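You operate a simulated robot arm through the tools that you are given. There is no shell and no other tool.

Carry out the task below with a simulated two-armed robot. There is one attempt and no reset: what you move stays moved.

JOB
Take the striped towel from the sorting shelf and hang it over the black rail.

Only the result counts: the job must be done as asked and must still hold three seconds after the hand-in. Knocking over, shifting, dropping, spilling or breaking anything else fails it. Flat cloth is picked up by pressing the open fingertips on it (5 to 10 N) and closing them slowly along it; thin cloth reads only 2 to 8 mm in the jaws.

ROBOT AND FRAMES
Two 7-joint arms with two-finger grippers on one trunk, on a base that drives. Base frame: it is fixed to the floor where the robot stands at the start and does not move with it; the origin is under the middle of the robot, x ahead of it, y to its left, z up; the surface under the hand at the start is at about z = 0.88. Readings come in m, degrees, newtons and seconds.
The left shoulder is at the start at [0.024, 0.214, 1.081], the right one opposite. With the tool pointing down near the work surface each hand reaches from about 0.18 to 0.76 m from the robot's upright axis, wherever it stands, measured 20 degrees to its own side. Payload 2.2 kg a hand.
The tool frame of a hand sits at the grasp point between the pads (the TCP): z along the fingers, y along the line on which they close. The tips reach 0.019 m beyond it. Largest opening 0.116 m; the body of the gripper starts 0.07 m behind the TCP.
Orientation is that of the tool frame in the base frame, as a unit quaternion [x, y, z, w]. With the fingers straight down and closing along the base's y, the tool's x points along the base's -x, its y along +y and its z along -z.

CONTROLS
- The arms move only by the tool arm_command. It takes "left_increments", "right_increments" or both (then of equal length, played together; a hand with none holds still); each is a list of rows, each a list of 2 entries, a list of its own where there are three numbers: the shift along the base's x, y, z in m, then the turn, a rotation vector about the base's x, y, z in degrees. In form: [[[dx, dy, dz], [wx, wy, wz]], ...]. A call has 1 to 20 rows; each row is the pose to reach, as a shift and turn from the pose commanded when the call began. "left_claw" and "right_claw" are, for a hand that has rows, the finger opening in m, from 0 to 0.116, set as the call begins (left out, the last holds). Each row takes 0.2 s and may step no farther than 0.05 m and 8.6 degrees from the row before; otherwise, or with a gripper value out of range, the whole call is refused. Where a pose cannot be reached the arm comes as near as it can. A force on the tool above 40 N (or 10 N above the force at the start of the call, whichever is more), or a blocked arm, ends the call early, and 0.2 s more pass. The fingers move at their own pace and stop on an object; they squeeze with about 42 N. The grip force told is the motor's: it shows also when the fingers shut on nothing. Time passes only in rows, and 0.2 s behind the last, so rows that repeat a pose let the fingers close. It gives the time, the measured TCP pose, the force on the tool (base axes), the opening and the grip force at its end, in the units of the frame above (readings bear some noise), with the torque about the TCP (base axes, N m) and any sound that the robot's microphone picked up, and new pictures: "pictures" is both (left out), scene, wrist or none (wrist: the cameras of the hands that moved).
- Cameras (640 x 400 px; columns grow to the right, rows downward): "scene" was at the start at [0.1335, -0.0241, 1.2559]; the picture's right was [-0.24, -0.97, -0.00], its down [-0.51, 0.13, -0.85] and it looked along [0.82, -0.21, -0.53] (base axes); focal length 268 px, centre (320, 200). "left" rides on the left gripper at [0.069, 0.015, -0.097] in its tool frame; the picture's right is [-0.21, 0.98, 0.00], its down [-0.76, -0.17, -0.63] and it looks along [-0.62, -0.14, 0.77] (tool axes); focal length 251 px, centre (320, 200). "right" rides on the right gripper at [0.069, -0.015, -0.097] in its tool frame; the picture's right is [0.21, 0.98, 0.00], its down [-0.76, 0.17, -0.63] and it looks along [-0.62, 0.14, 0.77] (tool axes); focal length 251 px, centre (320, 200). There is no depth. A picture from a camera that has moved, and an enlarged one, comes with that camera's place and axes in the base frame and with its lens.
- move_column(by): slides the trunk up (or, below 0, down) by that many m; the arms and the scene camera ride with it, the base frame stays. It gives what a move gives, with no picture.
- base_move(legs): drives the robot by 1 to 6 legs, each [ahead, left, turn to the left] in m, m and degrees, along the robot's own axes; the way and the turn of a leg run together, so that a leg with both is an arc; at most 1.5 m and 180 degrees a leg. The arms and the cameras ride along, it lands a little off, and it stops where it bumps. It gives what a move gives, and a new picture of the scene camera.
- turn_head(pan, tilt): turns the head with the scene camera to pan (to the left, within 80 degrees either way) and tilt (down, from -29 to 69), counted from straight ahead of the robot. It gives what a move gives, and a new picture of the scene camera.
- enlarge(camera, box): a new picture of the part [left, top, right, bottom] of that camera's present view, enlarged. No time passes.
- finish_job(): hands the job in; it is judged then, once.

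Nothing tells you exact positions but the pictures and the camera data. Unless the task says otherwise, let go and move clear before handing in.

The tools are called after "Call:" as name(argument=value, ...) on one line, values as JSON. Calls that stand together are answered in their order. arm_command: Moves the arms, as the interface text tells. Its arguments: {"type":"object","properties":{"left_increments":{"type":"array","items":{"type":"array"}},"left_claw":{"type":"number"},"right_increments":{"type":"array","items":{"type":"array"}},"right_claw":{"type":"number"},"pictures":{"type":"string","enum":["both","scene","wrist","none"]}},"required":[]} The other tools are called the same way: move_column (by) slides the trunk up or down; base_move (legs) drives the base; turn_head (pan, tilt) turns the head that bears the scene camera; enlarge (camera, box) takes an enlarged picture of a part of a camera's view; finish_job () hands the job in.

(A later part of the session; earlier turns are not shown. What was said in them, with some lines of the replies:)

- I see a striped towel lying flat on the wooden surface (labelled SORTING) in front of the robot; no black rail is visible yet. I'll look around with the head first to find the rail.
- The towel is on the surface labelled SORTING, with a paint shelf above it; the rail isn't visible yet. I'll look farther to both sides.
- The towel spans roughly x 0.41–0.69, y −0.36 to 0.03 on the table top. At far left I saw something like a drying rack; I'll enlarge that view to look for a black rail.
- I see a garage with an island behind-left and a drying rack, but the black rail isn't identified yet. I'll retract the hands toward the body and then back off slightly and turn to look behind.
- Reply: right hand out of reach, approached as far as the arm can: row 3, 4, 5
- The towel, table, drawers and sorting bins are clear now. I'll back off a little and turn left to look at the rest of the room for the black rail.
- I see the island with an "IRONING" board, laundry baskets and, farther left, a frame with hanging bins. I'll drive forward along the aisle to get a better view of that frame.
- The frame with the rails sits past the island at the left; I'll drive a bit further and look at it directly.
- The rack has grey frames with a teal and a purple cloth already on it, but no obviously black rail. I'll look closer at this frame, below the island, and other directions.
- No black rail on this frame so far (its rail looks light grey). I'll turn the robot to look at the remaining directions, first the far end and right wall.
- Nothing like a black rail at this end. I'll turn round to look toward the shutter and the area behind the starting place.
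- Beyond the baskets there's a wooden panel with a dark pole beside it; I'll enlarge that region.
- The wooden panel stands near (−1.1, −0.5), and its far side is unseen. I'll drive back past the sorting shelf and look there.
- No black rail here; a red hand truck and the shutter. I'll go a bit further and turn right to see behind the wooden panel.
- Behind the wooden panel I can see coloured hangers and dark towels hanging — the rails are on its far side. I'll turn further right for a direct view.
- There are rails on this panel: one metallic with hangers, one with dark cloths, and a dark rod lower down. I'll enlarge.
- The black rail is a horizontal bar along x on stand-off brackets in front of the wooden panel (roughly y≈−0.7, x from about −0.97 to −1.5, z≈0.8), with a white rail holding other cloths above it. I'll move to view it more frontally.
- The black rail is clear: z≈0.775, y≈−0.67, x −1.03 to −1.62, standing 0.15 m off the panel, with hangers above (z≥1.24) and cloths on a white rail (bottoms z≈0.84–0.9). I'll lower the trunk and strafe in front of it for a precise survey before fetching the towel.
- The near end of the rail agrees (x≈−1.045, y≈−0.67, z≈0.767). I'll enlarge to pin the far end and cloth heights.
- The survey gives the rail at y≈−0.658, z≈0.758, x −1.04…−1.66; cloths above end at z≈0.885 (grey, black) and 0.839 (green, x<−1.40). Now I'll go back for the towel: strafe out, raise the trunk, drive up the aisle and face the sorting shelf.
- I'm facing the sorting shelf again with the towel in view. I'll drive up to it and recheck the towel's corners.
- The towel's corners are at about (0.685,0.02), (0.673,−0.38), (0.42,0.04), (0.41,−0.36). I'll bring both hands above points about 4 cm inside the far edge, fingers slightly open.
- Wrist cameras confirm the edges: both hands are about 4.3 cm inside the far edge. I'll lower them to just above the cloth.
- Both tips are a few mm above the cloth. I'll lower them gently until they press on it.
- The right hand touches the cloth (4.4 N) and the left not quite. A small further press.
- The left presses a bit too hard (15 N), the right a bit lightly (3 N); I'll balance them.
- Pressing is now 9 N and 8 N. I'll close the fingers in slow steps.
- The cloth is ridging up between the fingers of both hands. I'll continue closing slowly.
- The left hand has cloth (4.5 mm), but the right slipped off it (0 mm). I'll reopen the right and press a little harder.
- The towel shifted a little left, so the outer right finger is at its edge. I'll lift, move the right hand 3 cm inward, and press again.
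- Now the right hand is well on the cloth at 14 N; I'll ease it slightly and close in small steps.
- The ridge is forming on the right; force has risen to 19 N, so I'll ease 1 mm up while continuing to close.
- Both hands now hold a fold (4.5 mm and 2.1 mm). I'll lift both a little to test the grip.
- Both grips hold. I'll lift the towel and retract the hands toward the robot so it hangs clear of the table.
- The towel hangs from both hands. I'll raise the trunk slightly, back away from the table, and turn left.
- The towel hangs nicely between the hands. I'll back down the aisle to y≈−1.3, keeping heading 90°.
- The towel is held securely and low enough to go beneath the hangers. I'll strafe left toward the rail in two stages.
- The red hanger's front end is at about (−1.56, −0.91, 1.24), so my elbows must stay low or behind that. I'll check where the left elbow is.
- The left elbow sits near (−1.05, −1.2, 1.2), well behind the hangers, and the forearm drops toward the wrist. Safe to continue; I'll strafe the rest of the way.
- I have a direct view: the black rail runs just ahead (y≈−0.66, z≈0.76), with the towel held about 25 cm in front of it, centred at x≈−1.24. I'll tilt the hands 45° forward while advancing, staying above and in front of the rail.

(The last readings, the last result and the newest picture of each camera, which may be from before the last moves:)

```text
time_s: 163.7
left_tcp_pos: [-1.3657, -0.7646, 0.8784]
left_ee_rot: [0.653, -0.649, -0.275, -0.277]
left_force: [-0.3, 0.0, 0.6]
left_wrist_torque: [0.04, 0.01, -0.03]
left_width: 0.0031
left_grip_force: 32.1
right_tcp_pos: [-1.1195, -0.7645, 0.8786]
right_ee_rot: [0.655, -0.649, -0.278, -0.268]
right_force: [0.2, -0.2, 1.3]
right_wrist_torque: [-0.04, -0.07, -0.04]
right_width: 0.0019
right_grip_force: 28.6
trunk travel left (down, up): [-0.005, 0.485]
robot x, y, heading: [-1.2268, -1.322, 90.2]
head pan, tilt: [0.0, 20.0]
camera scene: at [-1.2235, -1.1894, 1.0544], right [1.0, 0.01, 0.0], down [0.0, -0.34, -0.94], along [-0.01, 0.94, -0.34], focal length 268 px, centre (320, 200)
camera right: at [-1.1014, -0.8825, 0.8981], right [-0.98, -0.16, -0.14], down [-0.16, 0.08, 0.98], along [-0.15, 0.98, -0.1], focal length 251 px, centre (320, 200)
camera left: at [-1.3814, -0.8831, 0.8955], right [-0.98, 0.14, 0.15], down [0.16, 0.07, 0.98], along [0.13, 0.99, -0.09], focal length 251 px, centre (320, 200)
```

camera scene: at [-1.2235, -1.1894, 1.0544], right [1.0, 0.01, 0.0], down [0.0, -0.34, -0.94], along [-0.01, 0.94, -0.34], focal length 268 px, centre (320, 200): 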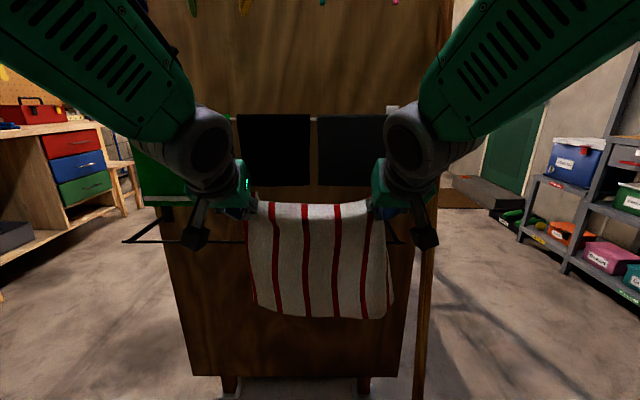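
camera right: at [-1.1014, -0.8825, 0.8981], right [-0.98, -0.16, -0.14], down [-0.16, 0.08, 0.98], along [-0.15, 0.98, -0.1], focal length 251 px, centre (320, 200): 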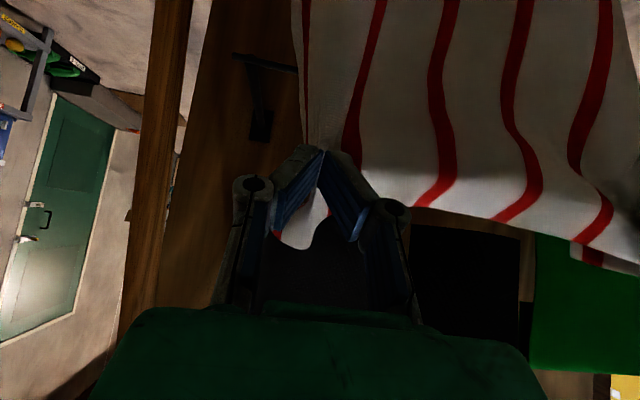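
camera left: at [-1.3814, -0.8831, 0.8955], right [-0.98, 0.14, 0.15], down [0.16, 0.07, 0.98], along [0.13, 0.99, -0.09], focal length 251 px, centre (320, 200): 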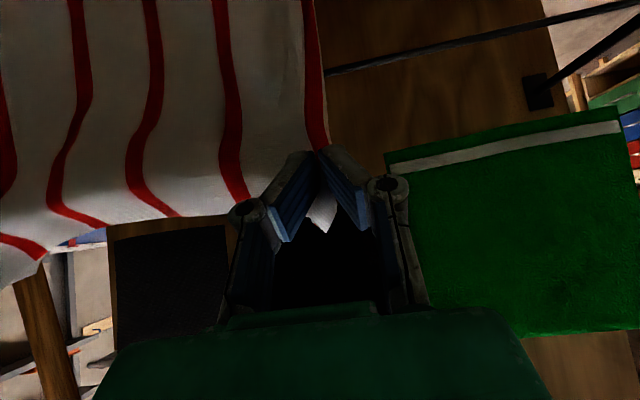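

The hands are tilted 45° with the towel hanging 10 cm in front of the rail, and wrist cameras confirm the rail at y≈−0.66, z≈0.757. Next I advance to just before the rail, staying below the other cloths.

Call:
arm_command(left_increments=[[[0, 0.015, -0.004], [0, 0, 0]], [[0, 0.03, -0.008], [0, 0, 0]], [[0, 0.045, -0.012], [0, 0, 0]], [[0, 0.06, -0.015], [0, 0, 0]], [[0, 0.06, -0.015], [0, 0, 0]], [[0, 0.06, -0.015], [0, 0, 0]]], right_increments=[[[0, 0.015, -0.004], [0, 0, 0]], [[0, 0.03, -0.008], [0, 0, 0]], [[0, 0.045, -0.012], [0, 0, 0]], [[0, 0.06, -0.015], [0, 0, 0]], [[0, 0.06, -0.015], [0, 0, 0]], [[0, 0.06, -0.015], [0, 0, 0]]], pictures="both")

Call:
enlarge(camera="scene", box=[200, 120, 440, 300])

```text
time_s: 165.1
left_tcp_pos: [-1.3642, -0.7026, 0.8631]
left_ee_rot: [0.653, -0.649, -0.275, -0.276]
left_force: [-0.3, 0.7, 0.6]
left_wrist_torque: [-0.02, -0.02, 0.0]
left_width: 0.0032
left_grip_force: 32.2
right_tcp_pos: [-1.1219, -0.7056, 0.8645]
right_ee_rot: [0.656, -0.649, -0.278, -0.267]
right_force: [0.2, -0.3, -0.8]
right_wrist_torque: [0.01, 0.04, 0.02]
right_width: 0.0022
right_grip_force: 31.6
trunk travel left (down, up): [-0.005, 0.485]
robot x, y, heading: [-1.2246, -1.3236, 90.5]
head pan, tilt: [0.0, 20.0]
camera scene: at [-1.2236, -1.1886, 1.0543], right [1.0, 0.01, 0.0], down [0.0, -0.35, -0.94], along [-0.01, 0.94, -0.35], focal length 268 px, centre (320, 200)
camera right: at [-1.1033, -0.8212, 0.8825], right [-0.98, -0.16, -0.14], down [-0.16, 0.08, 0.98], along [-0.15, 0.98, -0.1], focal length 251 px, centre (320, 200)
camera left: at [-1.3788, -0.8218, 0.8808], right [-0.98, 0.14, 0.15], down [0.16, 0.07, 0.98], along [0.13, 0.99, -0.1], focal length 251 px, centre (320, 200)
```

scene: 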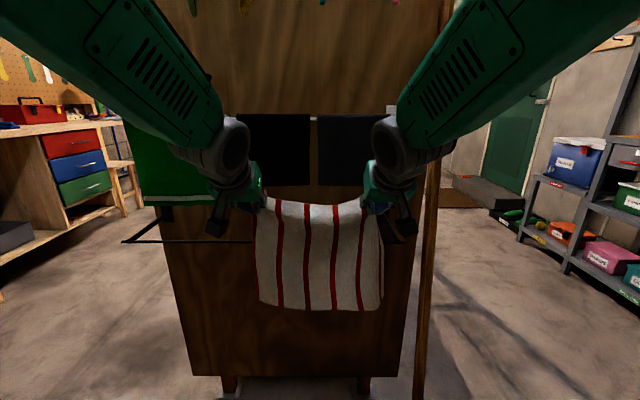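
right: 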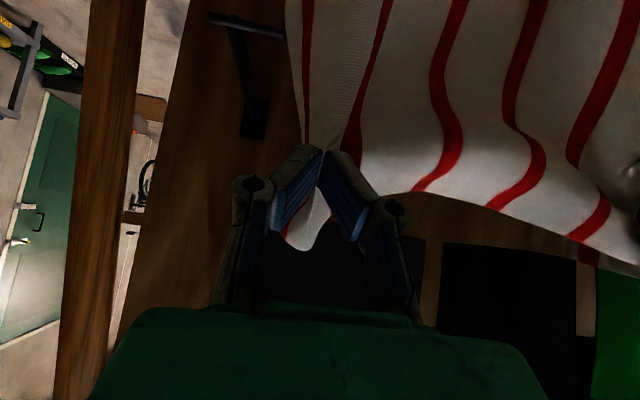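
left: 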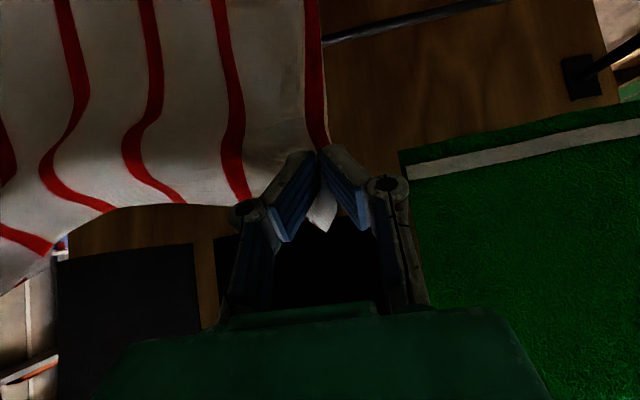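

```text
2.22 times, centred on (320, 210) of scene
camera zoom: at [-1.2236, -1.1886, 1.0543], right [1.0, 0.01, 0.0], down [0.0, -0.35, -0.94], along [-0.01, 0.94, -0.35], focal length 596 px, centre (320, 178)
```

zoom: 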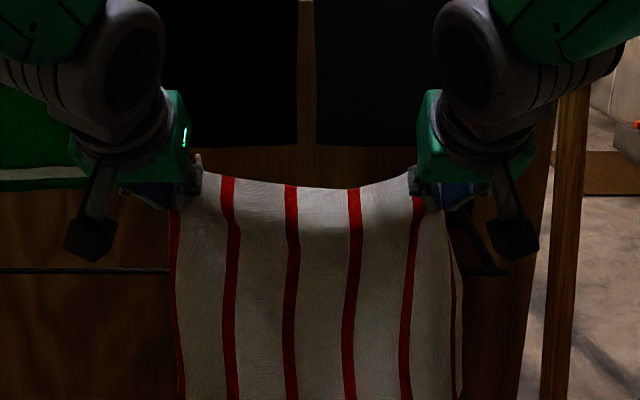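

The rail's position agrees in every camera (y≈−0.658, z≈0.757). Tips are at (−0.689, 0.85); I'll pass over the rail now at low height.

Call:
arm_command(left_increments=[[[0, 0.012, -0.002], [0, 0, 0]], [[0, 0.024, -0.005], [0, 0, 0]], [[0, 0.036, -0.008], [0, 0, 0]], [[0, 0.046, -0.013], [0, 0, 0]], [[0, 0.054, -0.02], [0, 0, 0]], [[0, 0.054, -0.02], [0, 0, 0]]], right_increments=[[[0, 0.012, -0.002], [0, 0, 0]], [[0, 0.025, -0.005], [0, 0, 0]], [[0, 0.038, -0.008], [0, 0, 0]], [[0, 0.049, -0.013], [0, 0, 0]], [[0, 0.057, -0.02], [0, 0, 0]], [[0, 0.057, -0.02], [0, 0, 0]]], pictures="both")

Call:
enlarge(camera="scene", box=[200, 120, 440, 320])

```text
time_s: 166.5
left_tcp_pos: [-1.3635, -0.6491, 0.8456]
left_ee_rot: [0.654, -0.649, -0.275, -0.276]
left_force: [0.0, 0.0, 0.1]
left_wrist_torque: [0.0, -0.02, -0.03]
left_width: 0.0031
left_grip_force: 31.8
right_tcp_pos: [-1.1175, -0.6483, 0.8476]
right_ee_rot: [0.654, -0.65, -0.281, -0.267]
right_force: [1.1, 0.8, -3.2]
right_wrist_torque: [-0.01, 0.06, 0.07]
right_width: 0.0039
right_grip_force: 36.8
trunk travel left (down, up): [-0.005, 0.485]
robot x, y, heading: [-1.2272, -1.3242, 90.5]
head pan, tilt: [0.0, 20.0]
camera scene: at [-1.2234, -1.1884, 1.0544], right [1.0, 0.01, 0.0], down [0.0, -0.35, -0.94], along [-0.01, 0.94, -0.35], focal length 268 px, centre (320, 200)
camera right: at [-1.0996, -0.7651, 0.8656], right [-0.98, -0.16, -0.14], down [-0.15, 0.08, 0.99], along [-0.15, 0.98, -0.1], focal length 251 px, centre (320, 200)
camera left: at [-1.3782, -0.7683, 0.8627], right [-0.98, 0.14, 0.15], down [0.16, 0.07, 0.98], along [0.13, 0.99, -0.1], focal length 251 px, centre (320, 200)
```

scene: 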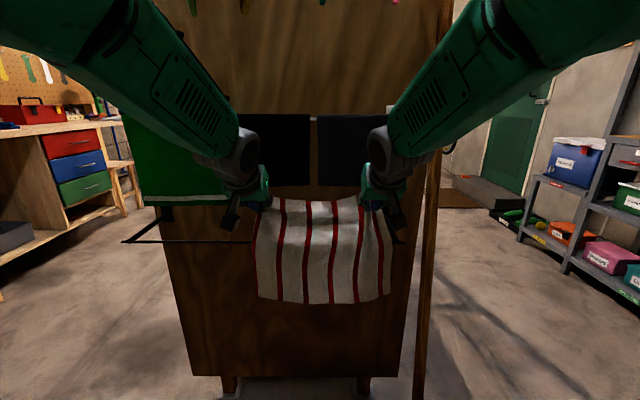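
right: 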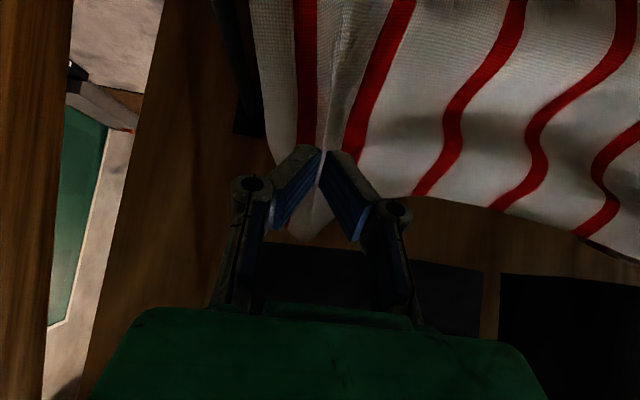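
left: 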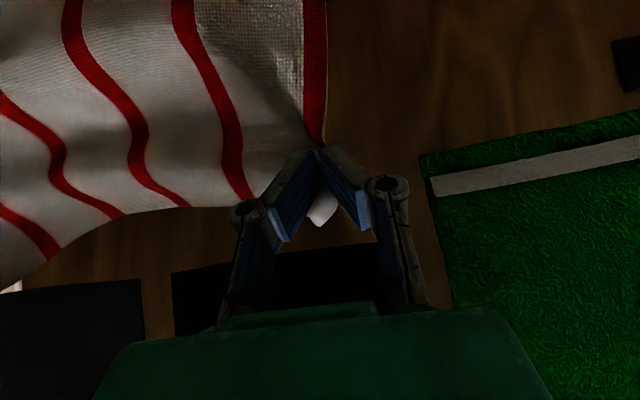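

```text
2.00 times, centred on (320, 220) of scene
camera zoom: at [-1.2234, -1.1884, 1.0544], right [1.0, 0.01, 0.0], down [0.0, -0.35, -0.94], along [-0.01, 0.94, -0.35], focal length 536 px, centre (320, 160)
```

zoom: 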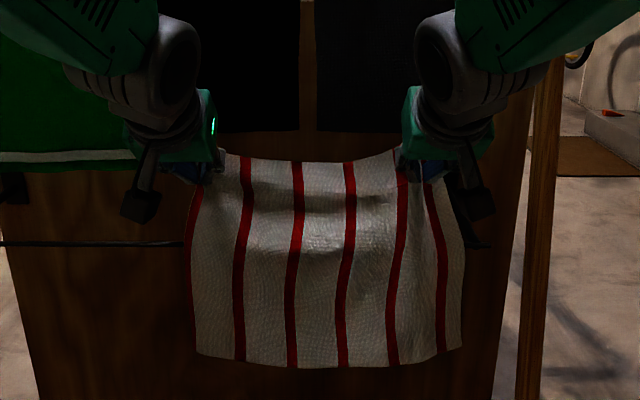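

The towel now rests over the rail with the hands past it. I'll lower the tips down behind the rail.

Call:
arm_command(left_increments=[[[0, 0.012, -0.018], [0, 0, 0]], [[0, 0.022, -0.036], [0, 0, 0]], [[0, 0.031, -0.054], [0, 0, 0]], [[0, 0.039, -0.07], [0, 0, 0]], [[0, 0.045, -0.085], [0, 0, 0]], [[0, 0.048, -0.095], [0, 0, 0]], [[0, 0.048, -0.095], [0, 0, 0]]], right_increments=[[[0, 0.012, -0.018], [0, 0, 0]], [[0, 0.022, -0.036], [0, 0, 0]], [[0, 0.031, -0.054], [0, 0, 0]], [[0, 0.039, -0.07], [0, 0, 0]], [[0, 0.045, -0.085], [0, 0, 0]], [[0, 0.048, -0.095], [0, 0, 0]], [[0, 0.048, -0.095], [0, 0, 0]]], pictures="both")

Call:
enlarge(camera="scene", box=[200, 120, 440, 320])

```text
time_s: 168.1
left_tcp_pos: [-1.3694, -0.601, 0.7488]
left_ee_rot: [0.656, -0.647, -0.274, -0.275]
left_force: [2.5, 0.7, -0.6]
left_wrist_torque: [0.01, 0.0, -0.05]
left_width: 0.0032
left_grip_force: 31.9
right_tcp_pos: [-1.1041, -0.5951, 0.7534]
right_ee_rot: [-0.641, 0.664, 0.284, 0.261]
right_force: [-3.1, 0.8, -0.4]
right_wrist_torque: [-0.01, 0.02, 0.08]
right_width: 0.0028
right_grip_force: 32.1
trunk travel left (down, up): [-0.005, 0.485]
robot x, y, heading: [-1.2252, -1.3228, 90.2]
head pan, tilt: [0.0, 20.0]
camera scene: at [-1.2234, -1.1875, 1.0542], right [1.0, 0.01, 0.0], down [0.0, -0.35, -0.94], along [-0.01, 0.94, -0.35], focal length 268 px, centre (320, 200)
camera right: at [-1.0887, -0.7112, 0.773], right [-0.98, -0.14, -0.11], down [-0.12, 0.09, 0.99], along [-0.12, 0.99, -0.1], focal length 251 px, centre (320, 200)
camera left: at [-1.3841, -0.7188, 0.7662], right [-0.98, 0.14, 0.15], down [0.16, 0.08, 0.98], along [0.13, 0.99, -0.1], focal length 251 px, centre (320, 200)
```

scene: 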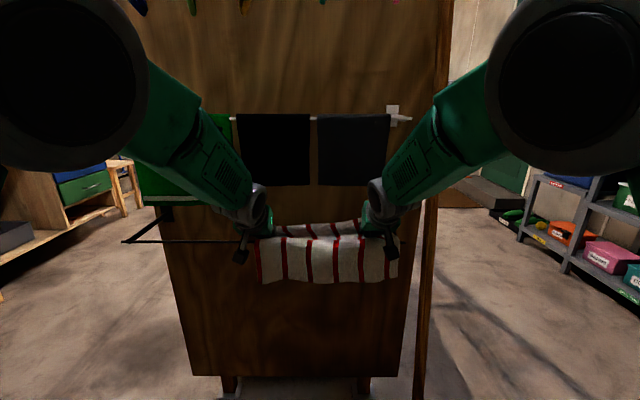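
right: 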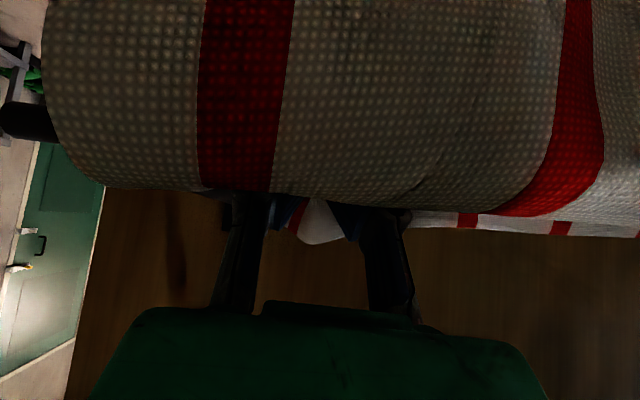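
left: 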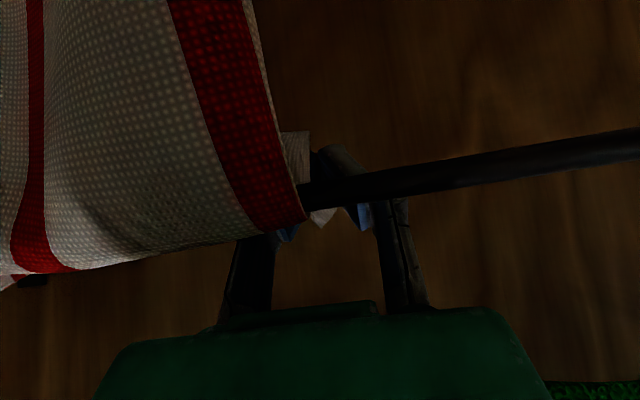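

```text
2.00 times, centred on (320, 220) of scene
camera zoom: at [-1.2234, -1.1875, 1.0542], right [1.0, 0.01, 0.0], down [0.0, -0.35, -0.94], along [-0.01, 0.94, -0.35], focal length 536 px, centre (320, 160)
```

zoom: 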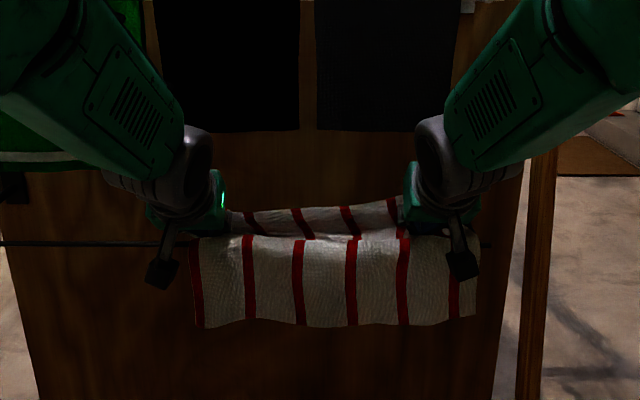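

The towel lies over the rail: about 11 cm hangs in front and the rest (~14 cm incl. margin) is behind. I'll ease the hands inward slightly to relax the side tension and then open the fingers.

Call:
arm_command(left_increments=[[[-0.004, 0, 0], [0, 0, 0]], [[-0.008, 0, 0], [0, 0, 0]], [[-0.008, 0, 0], [0, 0, 0]]], right_increments=[[[-0.01, 0, 0], [0, 0, 0]], [[-0.02, 0, 0], [0, 0, 0]], [[-0.02, 0, 0], [0, 0, 0]]], pictures="both")

```text
time_s: 169.1
left_tcp_pos: [-1.3728, -0.6036, 0.7537]
left_ee_rot: [0.653, -0.648, -0.277, -0.278]
left_force: [2.6, 0.3, -0.8]
left_wrist_torque: [-0.01, -0.01, -0.07]
left_width: 0.0033
left_grip_force: 32.8
right_tcp_pos: [-1.1108, -0.5944, 0.7507]
right_ee_rot: [-0.635, 0.672, 0.281, 0.258]
right_force: [-2.0, -0.4, -1.0]
right_wrist_torque: [0.0, 0.0, 0.08]
right_width: 0.0032
right_grip_force: 32.1
trunk travel left (down, up): [-0.005, 0.485]
robot x, y, heading: [-1.2272, -1.3218, 90.4]
head pan, tilt: [0.0, 20.0]
stopped in row 3 (right hand): the arm was blocked; the commanded pose is now the measured one
camera scene: at [-1.2233, -1.188, 1.0543], right [1.0, 0.01, 0.0], down [0.0, -0.35, -0.94], along [-0.01, 0.94, -0.35], focal length 268 px, centre (320, 200)
camera right: at [-1.0979, -0.7125, 0.7697], right [-0.99, -0.12, -0.1], down [-0.11, 0.1, 0.99], along [-0.1, 0.99, -0.11], focal length 251 px, centre (320, 200)
camera left: at [-1.3882, -0.7226, 0.7704], right [-0.98, 0.14, 0.15], down [0.16, 0.07, 0.98], along [0.13, 0.99, -0.09], focal length 251 px, centre (320, 200)
```

scene: 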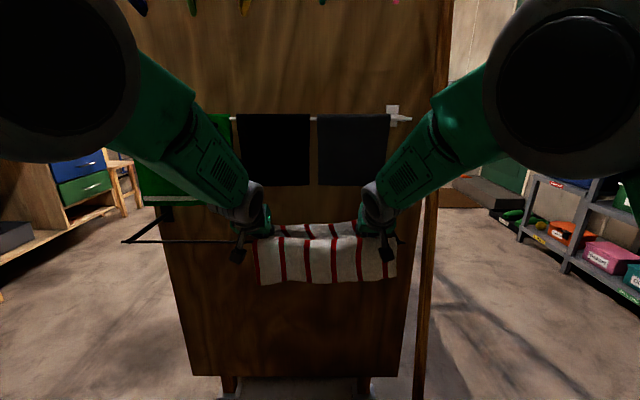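
right: 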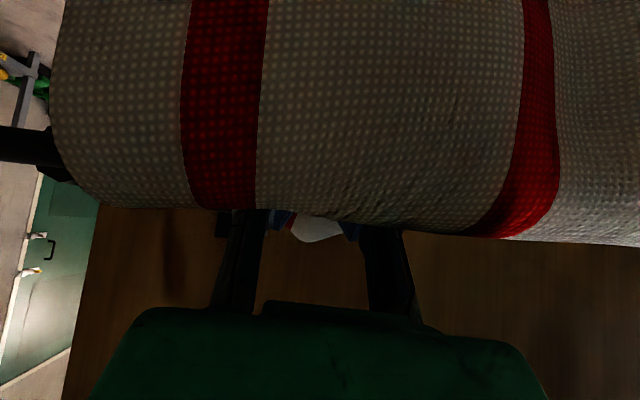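
left: 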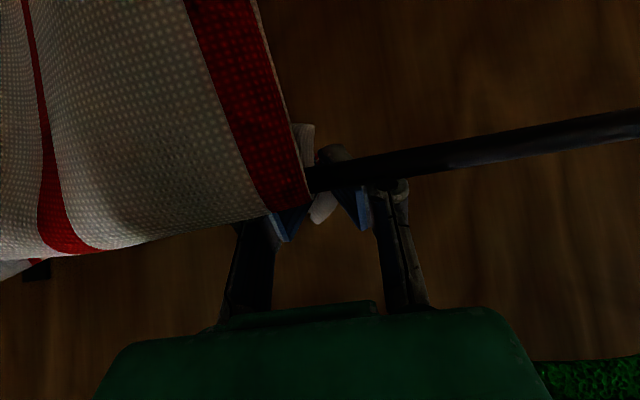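

The right arm reports it is blocked (likely its own joint limit), but the drape is good. I'll open both hands here and watch the towel.

Call:
arm_command(left_increments=[[[0, 0, 0], [0, 0, 0]], [[0, 0, 0], [0, 0, 0]], [[0, 0, 0], [0, 0, 0]]], right_increments=[[[0, 0, 0], [0, 0, 0]], [[0, 0, 0], [0, 0, 0]], [[0, 0, 0], [0, 0, 0]]], left_claw=0.03, right_claw=0.03, pictures="both")

Call:
enlarge(camera="scene", box=[200, 120, 440, 320])

```text
time_s: 169.9
left_tcp_pos: [-1.3738, -0.6034, 0.7532]
left_ee_rot: [0.653, -0.649, -0.276, -0.277]
left_force: [0.9, -0.2, 0.2]
left_wrist_torque: [0.0, -0.03, -0.01]
left_width: 0.03
left_grip_force: 0.1
right_tcp_pos: [-1.1137, -0.5939, 0.7522]
right_ee_rot: [-0.635, 0.672, 0.282, 0.257]
right_force: [-0.3, 0.5, -0.8]
right_wrist_torque: [0.0, 0.0, 0.0]
right_width: 0.0304
right_grip_force: 0.1
trunk travel left (down, up): [-0.005, 0.485]
robot x, y, heading: [-1.2263, -1.324, 90.5]
head pan, tilt: [0.0, 20.0]
camera scene: at [-1.2234, -1.1876, 1.0542], right [1.0, 0.01, 0.0], down [0.0, -0.35, -0.94], along [-0.01, 0.94, -0.35], focal length 268 px, centre (320, 200)
camera right: at [-1.0993, -0.7121, 0.7715], right [-0.99, -0.12, -0.1], down [-0.11, 0.09, 0.99], along [-0.11, 0.99, -0.11], focal length 251 px, centre (320, 200)
camera left: at [-1.3883, -0.7221, 0.7703], right [-0.98, 0.14, 0.15], down [0.16, 0.07, 0.98], along [0.13, 0.99, -0.09], focal length 251 px, centre (320, 200)
```

scene: 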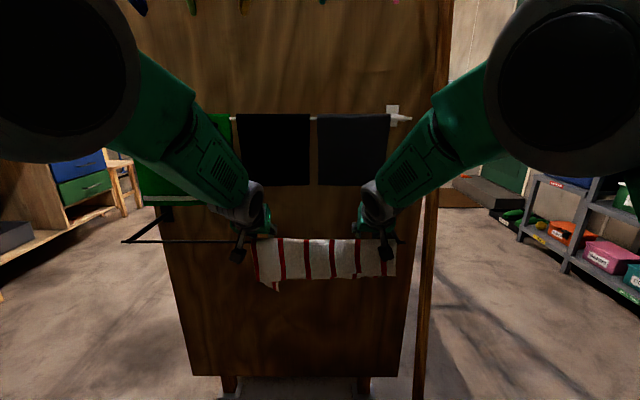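
right: 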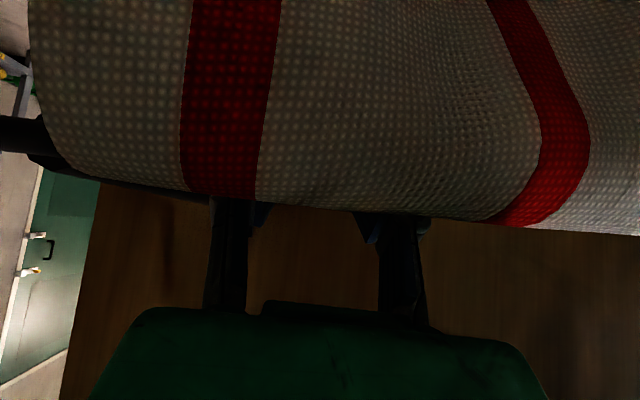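
left: 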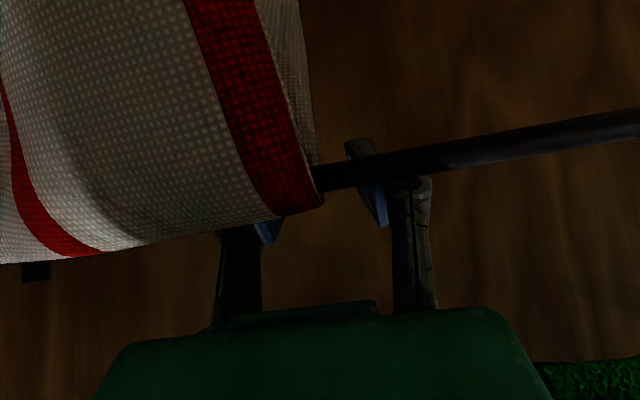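

```text
2.00 times, centred on (320, 220) of scene
camera zoom: at [-1.2234, -1.1876, 1.0542], right [1.0, 0.01, 0.0], down [0.0, -0.35, -0.94], along [-0.01, 0.94, -0.35], focal length 536 px, centre (320, 160)
```

zoom: 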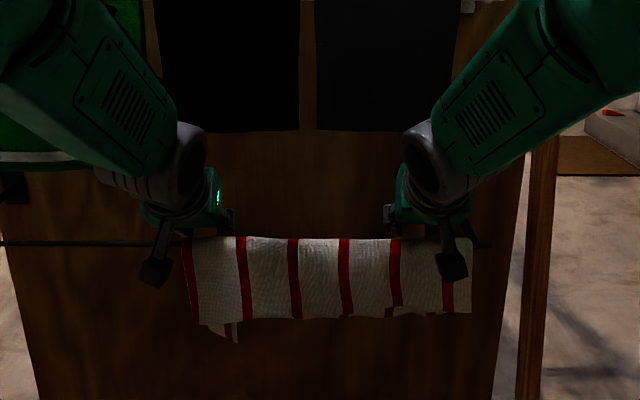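

Released: the towel hangs over the rail with both sides down. I'll wait and check that it isn't creeping before withdrawing.

Call:
arm_command(left_increments=[[[0, 0, 0], [0, 0, 0]], [[0, 0, 0], [0, 0, 0]], [[0, 0, 0], [0, 0, 0]], [[0, 0, 0], [0, 0, 0]], [[0, 0, 0], [0, 0, 0]], [[0, 0, 0], [0, 0, 0]], [[0, 0, 0], [0, 0, 0]], [[0, 0, 0], [0, 0, 0]]], pictures="none")

Call:
enlarge(camera="scene", box=[200, 120, 440, 320])

```text
time_s: 171.7
left_tcp_pos: [-1.3725, -0.6035, 0.753]
left_ee_rot: [0.652, -0.649, -0.276, -0.277]
left_force: [0.3, 0.2, 0.3]
left_wrist_torque: [-0.02, -0.02, -0.01]
left_width: 0.0302
left_grip_force: 0.1
right_tcp_pos: [-1.1132, -0.5931, 0.7549]
right_ee_rot: [-0.634, 0.671, 0.284, 0.259]
right_force: [0.1, 0.4, -0.1]
right_wrist_torque: [0.02, -0.01, 0.02]
right_width: 0.0303
right_grip_force: 0.1
trunk travel left (down, up): [-0.005, 0.485]
robot x, y, heading: [-1.227, -1.3251, 90.3]
head pan, tilt: [0.0, 20.0]
```

```text
2.00 times, centred on (320, 220) of scene
camera zoom: at [-1.2234, -1.1875, 1.0542], right [1.0, 0.01, 0.0], down [0.0, -0.35, -0.94], along [-0.01, 0.94, -0.35], focal length 536 px, centre (320, 160)
```

zoom: 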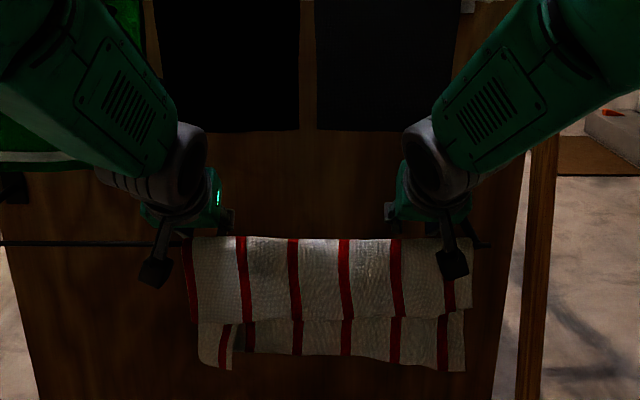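

The front hem has stayed put while the back panel unfolded fully down. I'll withdraw both hands straight back along their finger axes.

Call:
arm_command(left_increments=[[[0, -0.01, 0.01], [0, 0, 0]], [[0, -0.025, 0.025], [0, 0, 0]], [[0, -0.045, 0.045], [0, 0, 0]], [[0, -0.065, 0.065], [0, 0, 0]], [[0, -0.085, 0.085], [0, 0, 0]], [[0, -0.105, 0.105], [0, 0, 0]], [[0, -0.125, 0.12], [0, 0, 0]]], right_increments=[[[0, -0.01, 0.01], [0, 0, 0]], [[0, -0.025, 0.025], [0, 0, 0]], [[0, -0.045, 0.045], [0, 0, 0]], [[0, -0.065, 0.065], [0, 0, 0]], [[0, -0.085, 0.085], [0, 0, 0]], [[0, -0.105, 0.105], [0, 0, 0]], [[0, -0.125, 0.12], [0, 0, 0]]], pictures="both")

Call:
enlarge(camera="scene", box=[200, 120, 440, 320])

```text
time_s: 173.3
left_tcp_pos: [-1.3729, -0.7281, 0.8749]
left_ee_rot: [0.653, -0.648, -0.277, -0.278]
left_force: [0.1, 0.1, 1.4]
left_wrist_torque: [0.02, 0.0, 0.0]
left_width: 0.0303
left_grip_force: 0.1
right_tcp_pos: [-1.1195, -0.7249, 0.8766]
right_ee_rot: [-0.638, 0.667, 0.282, 0.262]
right_force: [0.6, 0.2, -0.8]
right_wrist_torque: [0.02, 0.01, 0.01]
right_width: 0.0302
right_grip_force: 0.0
trunk travel left (down, up): [-0.005, 0.485]
robot x, y, heading: [-1.223, -1.3202, 90.2]
head pan, tilt: [0.0, 20.0]
camera scene: at [-1.2242, -1.1908, 1.0547], right [1.0, 0.01, 0.0], down [0.0, -0.34, -0.94], along [-0.01, 0.94, -0.34], focal length 268 px, centre (320, 200)
camera right: at [-1.1054, -0.8421, 0.8954], right [-0.99, -0.13, -0.11], down [-0.12, 0.09, 0.99], along [-0.12, 0.99, -0.1], focal length 251 px, centre (320, 200)
camera left: at [-1.3888, -0.8476, 0.8921], right [-0.98, 0.14, 0.15], down [0.16, 0.07, 0.98], along [0.13, 0.99, -0.09], focal length 251 px, centre (320, 200)
```

scene: 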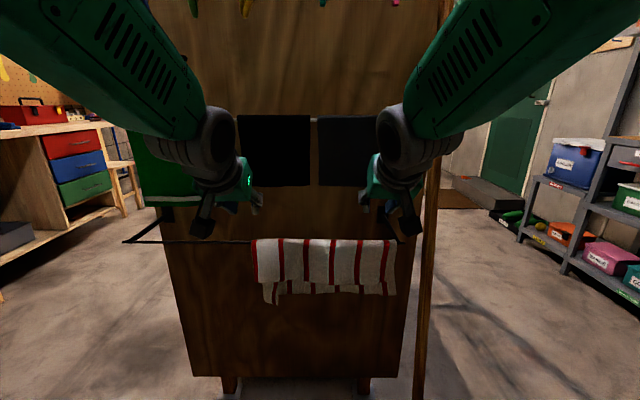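
right: 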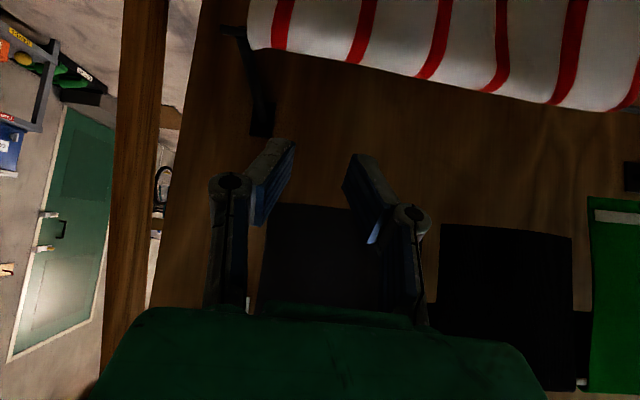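
left: 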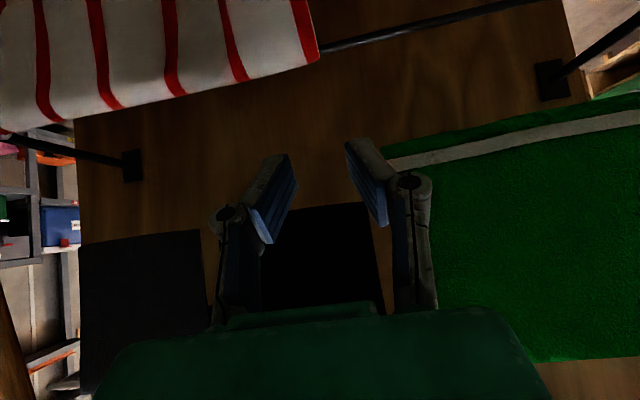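

```text
2.00 times, centred on (320, 220) of scene
camera zoom: at [-1.2242, -1.1908, 1.0547], right [1.0, 0.01, 0.0], down [0.0, -0.34, -0.94], along [-0.01, 0.94, -0.34], focal length 536 px, centre (320, 160)
```

zoom: 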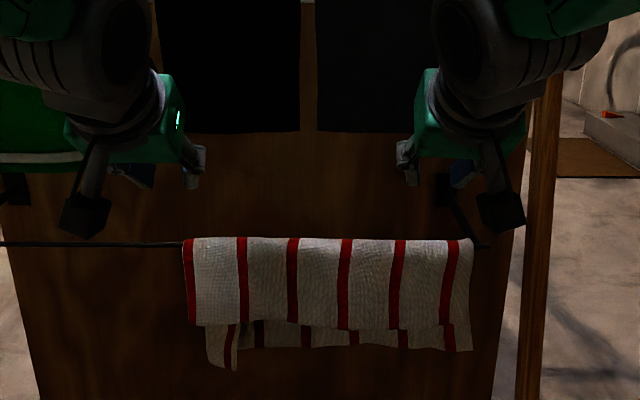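

The towel hangs freely on the black rail, front ~11 cm and back ~15 cm down, and the other cloths look undisturbed. I'll retract the hands along the way they came.

Call:
arm_command(left_increments=[[[0, -0.025, 0], [-5, 0, 0]], [[0, -0.05, 0], [-11, 0, 0]], [[0, -0.075, 0], [-17, 0, 0]], [[0, -0.1, 0], [-23, 0, 0]], [[0, -0.12, 0], [-29, 0, 0]], [[0, -0.14, -0.005], [-35, 0, 0]], [[0, -0.16, -0.01], [-41, 0, 0]], [[0, -0.18, -0.01], [-45, 0, 0]], [[0, -0.18, -0.01], [-45, 0, 0]]], right_increments=[[[0, -0.025, 0], [-5, 0, 0]], [[0, -0.05, 0], [-11, 0, 0]], [[0, -0.075, 0], [-17, 0, 0]], [[0, -0.1, 0], [-23, 0, 0]], [[0, -0.12, 0], [-29, 0, 0]], [[0, -0.14, -0.005], [-35, 0, 0]], [[0, -0.16, -0.01], [-41, 0, 0]], [[0, -0.18, -0.01], [-45, 0, 0]], [[0, -0.18, -0.01], [-45, 0, 0]]], pictures="scene")

Call:
enlarge(camera="scene", box=[200, 120, 440, 320])

```text
time_s: 175.3
left_tcp_pos: [-1.3741, -0.9091, 0.8635]
left_ee_rot: [0.709, -0.705, -0.007, -0.006]
left_force: [-0.5, -0.6, 0.2]
left_wrist_torque: [-0.01, 0.01, -0.04]
left_width: 0.0303
left_grip_force: 0.1
right_tcp_pos: [-1.1174, -0.9005, 0.8668]
right_ee_rot: [-0.689, 0.725, 0.005, -0.003]
right_force: [-0.1, -0.2, -0.2]
right_wrist_torque: [0.03, -0.01, -0.01]
right_width: 0.03
right_grip_force: 0.0
trunk travel left (down, up): [-0.005, 0.485]
robot x, y, heading: [-1.2254, -1.3247, 90.6]
head pan, tilt: [0.0, 20.0]
camera scene: at [-1.2235, -1.1894, 1.0544], right [1.0, 0.01, 0.0], down [0.0, -0.35, -0.94], along [-0.01, 0.94, -0.35], focal length 268 px, centre (320, 200)
```

scene: 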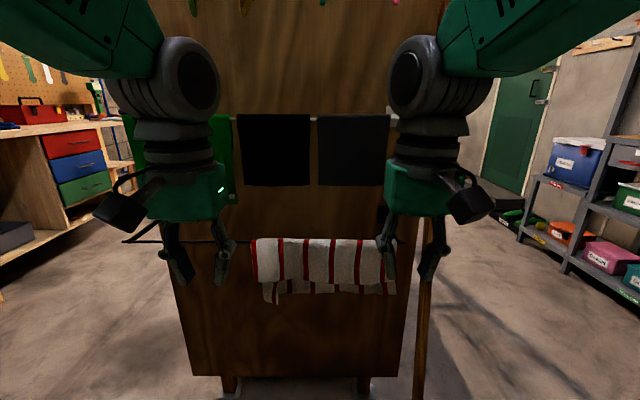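

```text
2.00 times, centred on (320, 220) of scene
camera zoom: at [-1.2235, -1.1894, 1.0544], right [1.0, 0.01, 0.0], down [0.0, -0.35, -0.94], along [-0.01, 0.94, -0.35], focal length 536 px, centre (320, 160)
```

zoom: 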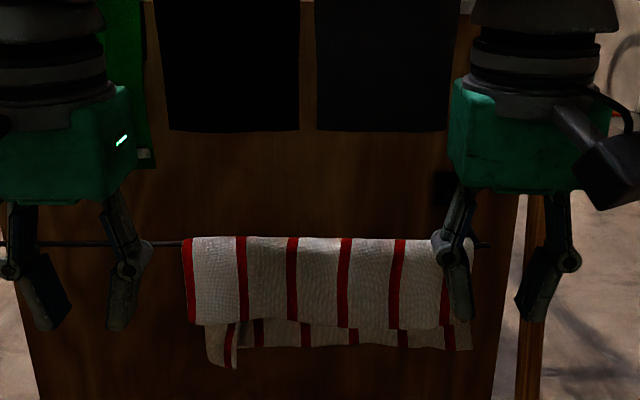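

The towel is unchanged since withdrawal and the hands are about 25 cm clear. I'll wait a couple of seconds and compare once more for creep.

Call:
arm_command(left_increments=[[[0, 0, 0], [0, 0, 0]], [[0, 0, 0], [0, 0, 0]], [[0, 0, 0], [0, 0, 0]], [[0, 0, 0], [0, 0, 0]], [[0, 0, 0], [0, 0, 0]], [[0, 0, 0], [0, 0, 0]], [[0, 0, 0], [0, 0, 0]], [[0, 0, 0], [0, 0, 0]], [[0, 0, 0], [0, 0, 0]], [[0, 0, 0], [0, 0, 0]], [[0, 0, 0], [0, 0, 0]], [[0, 0, 0], [0, 0, 0]], [[0, 0, 0], [0, 0, 0]], [[0, 0, 0], [0, 0, 0]], [[0, 0, 0], [0, 0, 0]]], pictures="none")

Call:
enlarge(camera="scene", box=[200, 120, 440, 320])

Call:
turn_head(pan=0, tilt=0)

```text
time_s: 178.5
left_tcp_pos: [-1.3735, -0.9079, 0.8643]
left_ee_rot: [0.708, -0.706, -0.006, -0.007]
left_force: [-0.2, -0.5, -0.8]
left_wrist_torque: [0.0, 0.02, 0.01]
left_width: 0.0301
left_grip_force: 0.1
right_tcp_pos: [-1.118, -0.9008, 0.8662]
right_ee_rot: [-0.689, 0.725, 0.006, -0.002]
right_force: [0.4, 0.5, -0.4]
right_wrist_torque: [-0.01, 0.02, -0.01]
right_width: 0.0302
right_grip_force: 0.1
trunk travel left (down, up): [-0.005, 0.485]
robot x, y, heading: [-1.2285, -1.3215, 90.4]
head pan, tilt: [0.0, 20.0]
```

```text
2.00 times, centred on (320, 220) of scene
camera zoom: at [-1.2235, -1.1897, 1.0545], right [1.0, 0.01, 0.0], down [0.0, -0.34, -0.94], along [-0.01, 0.94, -0.34], focal length 536 px, centre (320, 160)
```

zoom: 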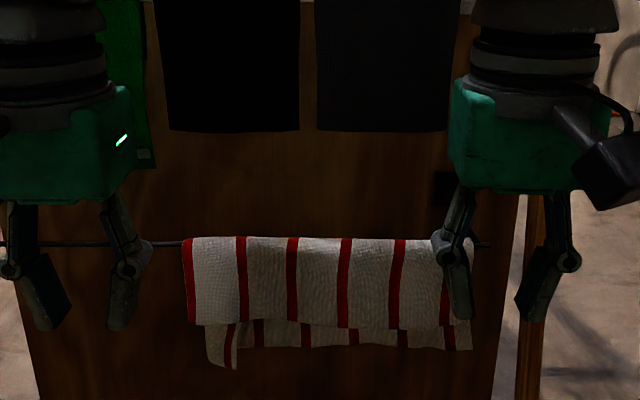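

```text
time_s: 179.3
left_tcp_pos: [-1.3733, -0.9084, 0.8639]
left_ee_rot: [0.709, -0.705, -0.007, -0.007]
left_force: [-0.2, 0.1, -0.1]
left_wrist_torque: [-0.01, 0.01, 0.0]
left_width: 0.0299
left_grip_force: 0.0
right_tcp_pos: [-1.1171, -0.9005, 0.8661]
right_ee_rot: [-0.689, 0.725, 0.005, -0.003]
right_force: [-0.2, 0.3, 1.1]
right_wrist_torque: [0.01, 0.01, -0.01]
right_width: 0.0301
right_grip_force: 0.0
trunk travel left (down, up): [-0.005, 0.485]
robot x, y, heading: [-1.2249, -1.3247, 90.3]
head pan, tilt: [0.0, 0.0]
camera scene: at [-1.2235, -1.1927, 1.0867], right [1.0, 0.01, 0.0], down [0.0, 0.0, -1.0], along [-0.01, 1.0, 0.0], focal length 268 px, centre (320, 200)
```

scene: 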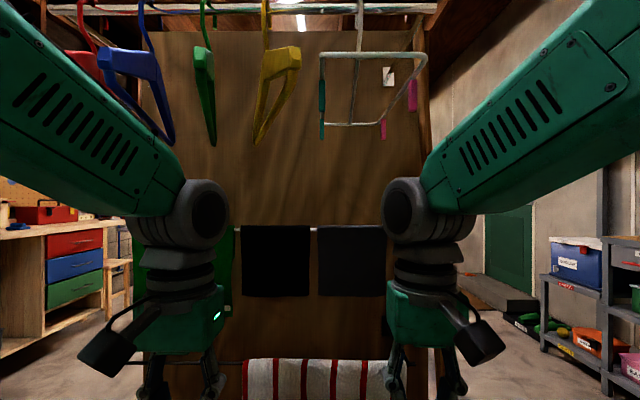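

The towel hangs still over the black rail with no creep over three seconds, both hands are open and clear, and the hangers and the other cloths look undisturbed. I'm handing the job in.

Call:
finish_job()

```text
The job is handed in.
```

The striped towel is hanging over the black rail and the job is handed in; no verdict came back.

- **Hang:** about 11 cm hangs down in front and about 15 cm behind, with one back corner a little lower. Its right edge is within about 1 cm of the rail's end bracket.
- **Stability:** both hands let go and moved about 25 cm away. The towel did not creep in the roughly three seconds I watched it before handing in.
- **Surroundings:** the cloths on the white rail look as they did before. The hangers look undisturbed too, though I had no earlier picture from the same angle to compare the red and blue ones. I noticed no bumps while driving.
- **Right arm:** it was briefly blocked while I eased the hands inward just before release, most likely at one of its own joint limits. The towel stayed in place.
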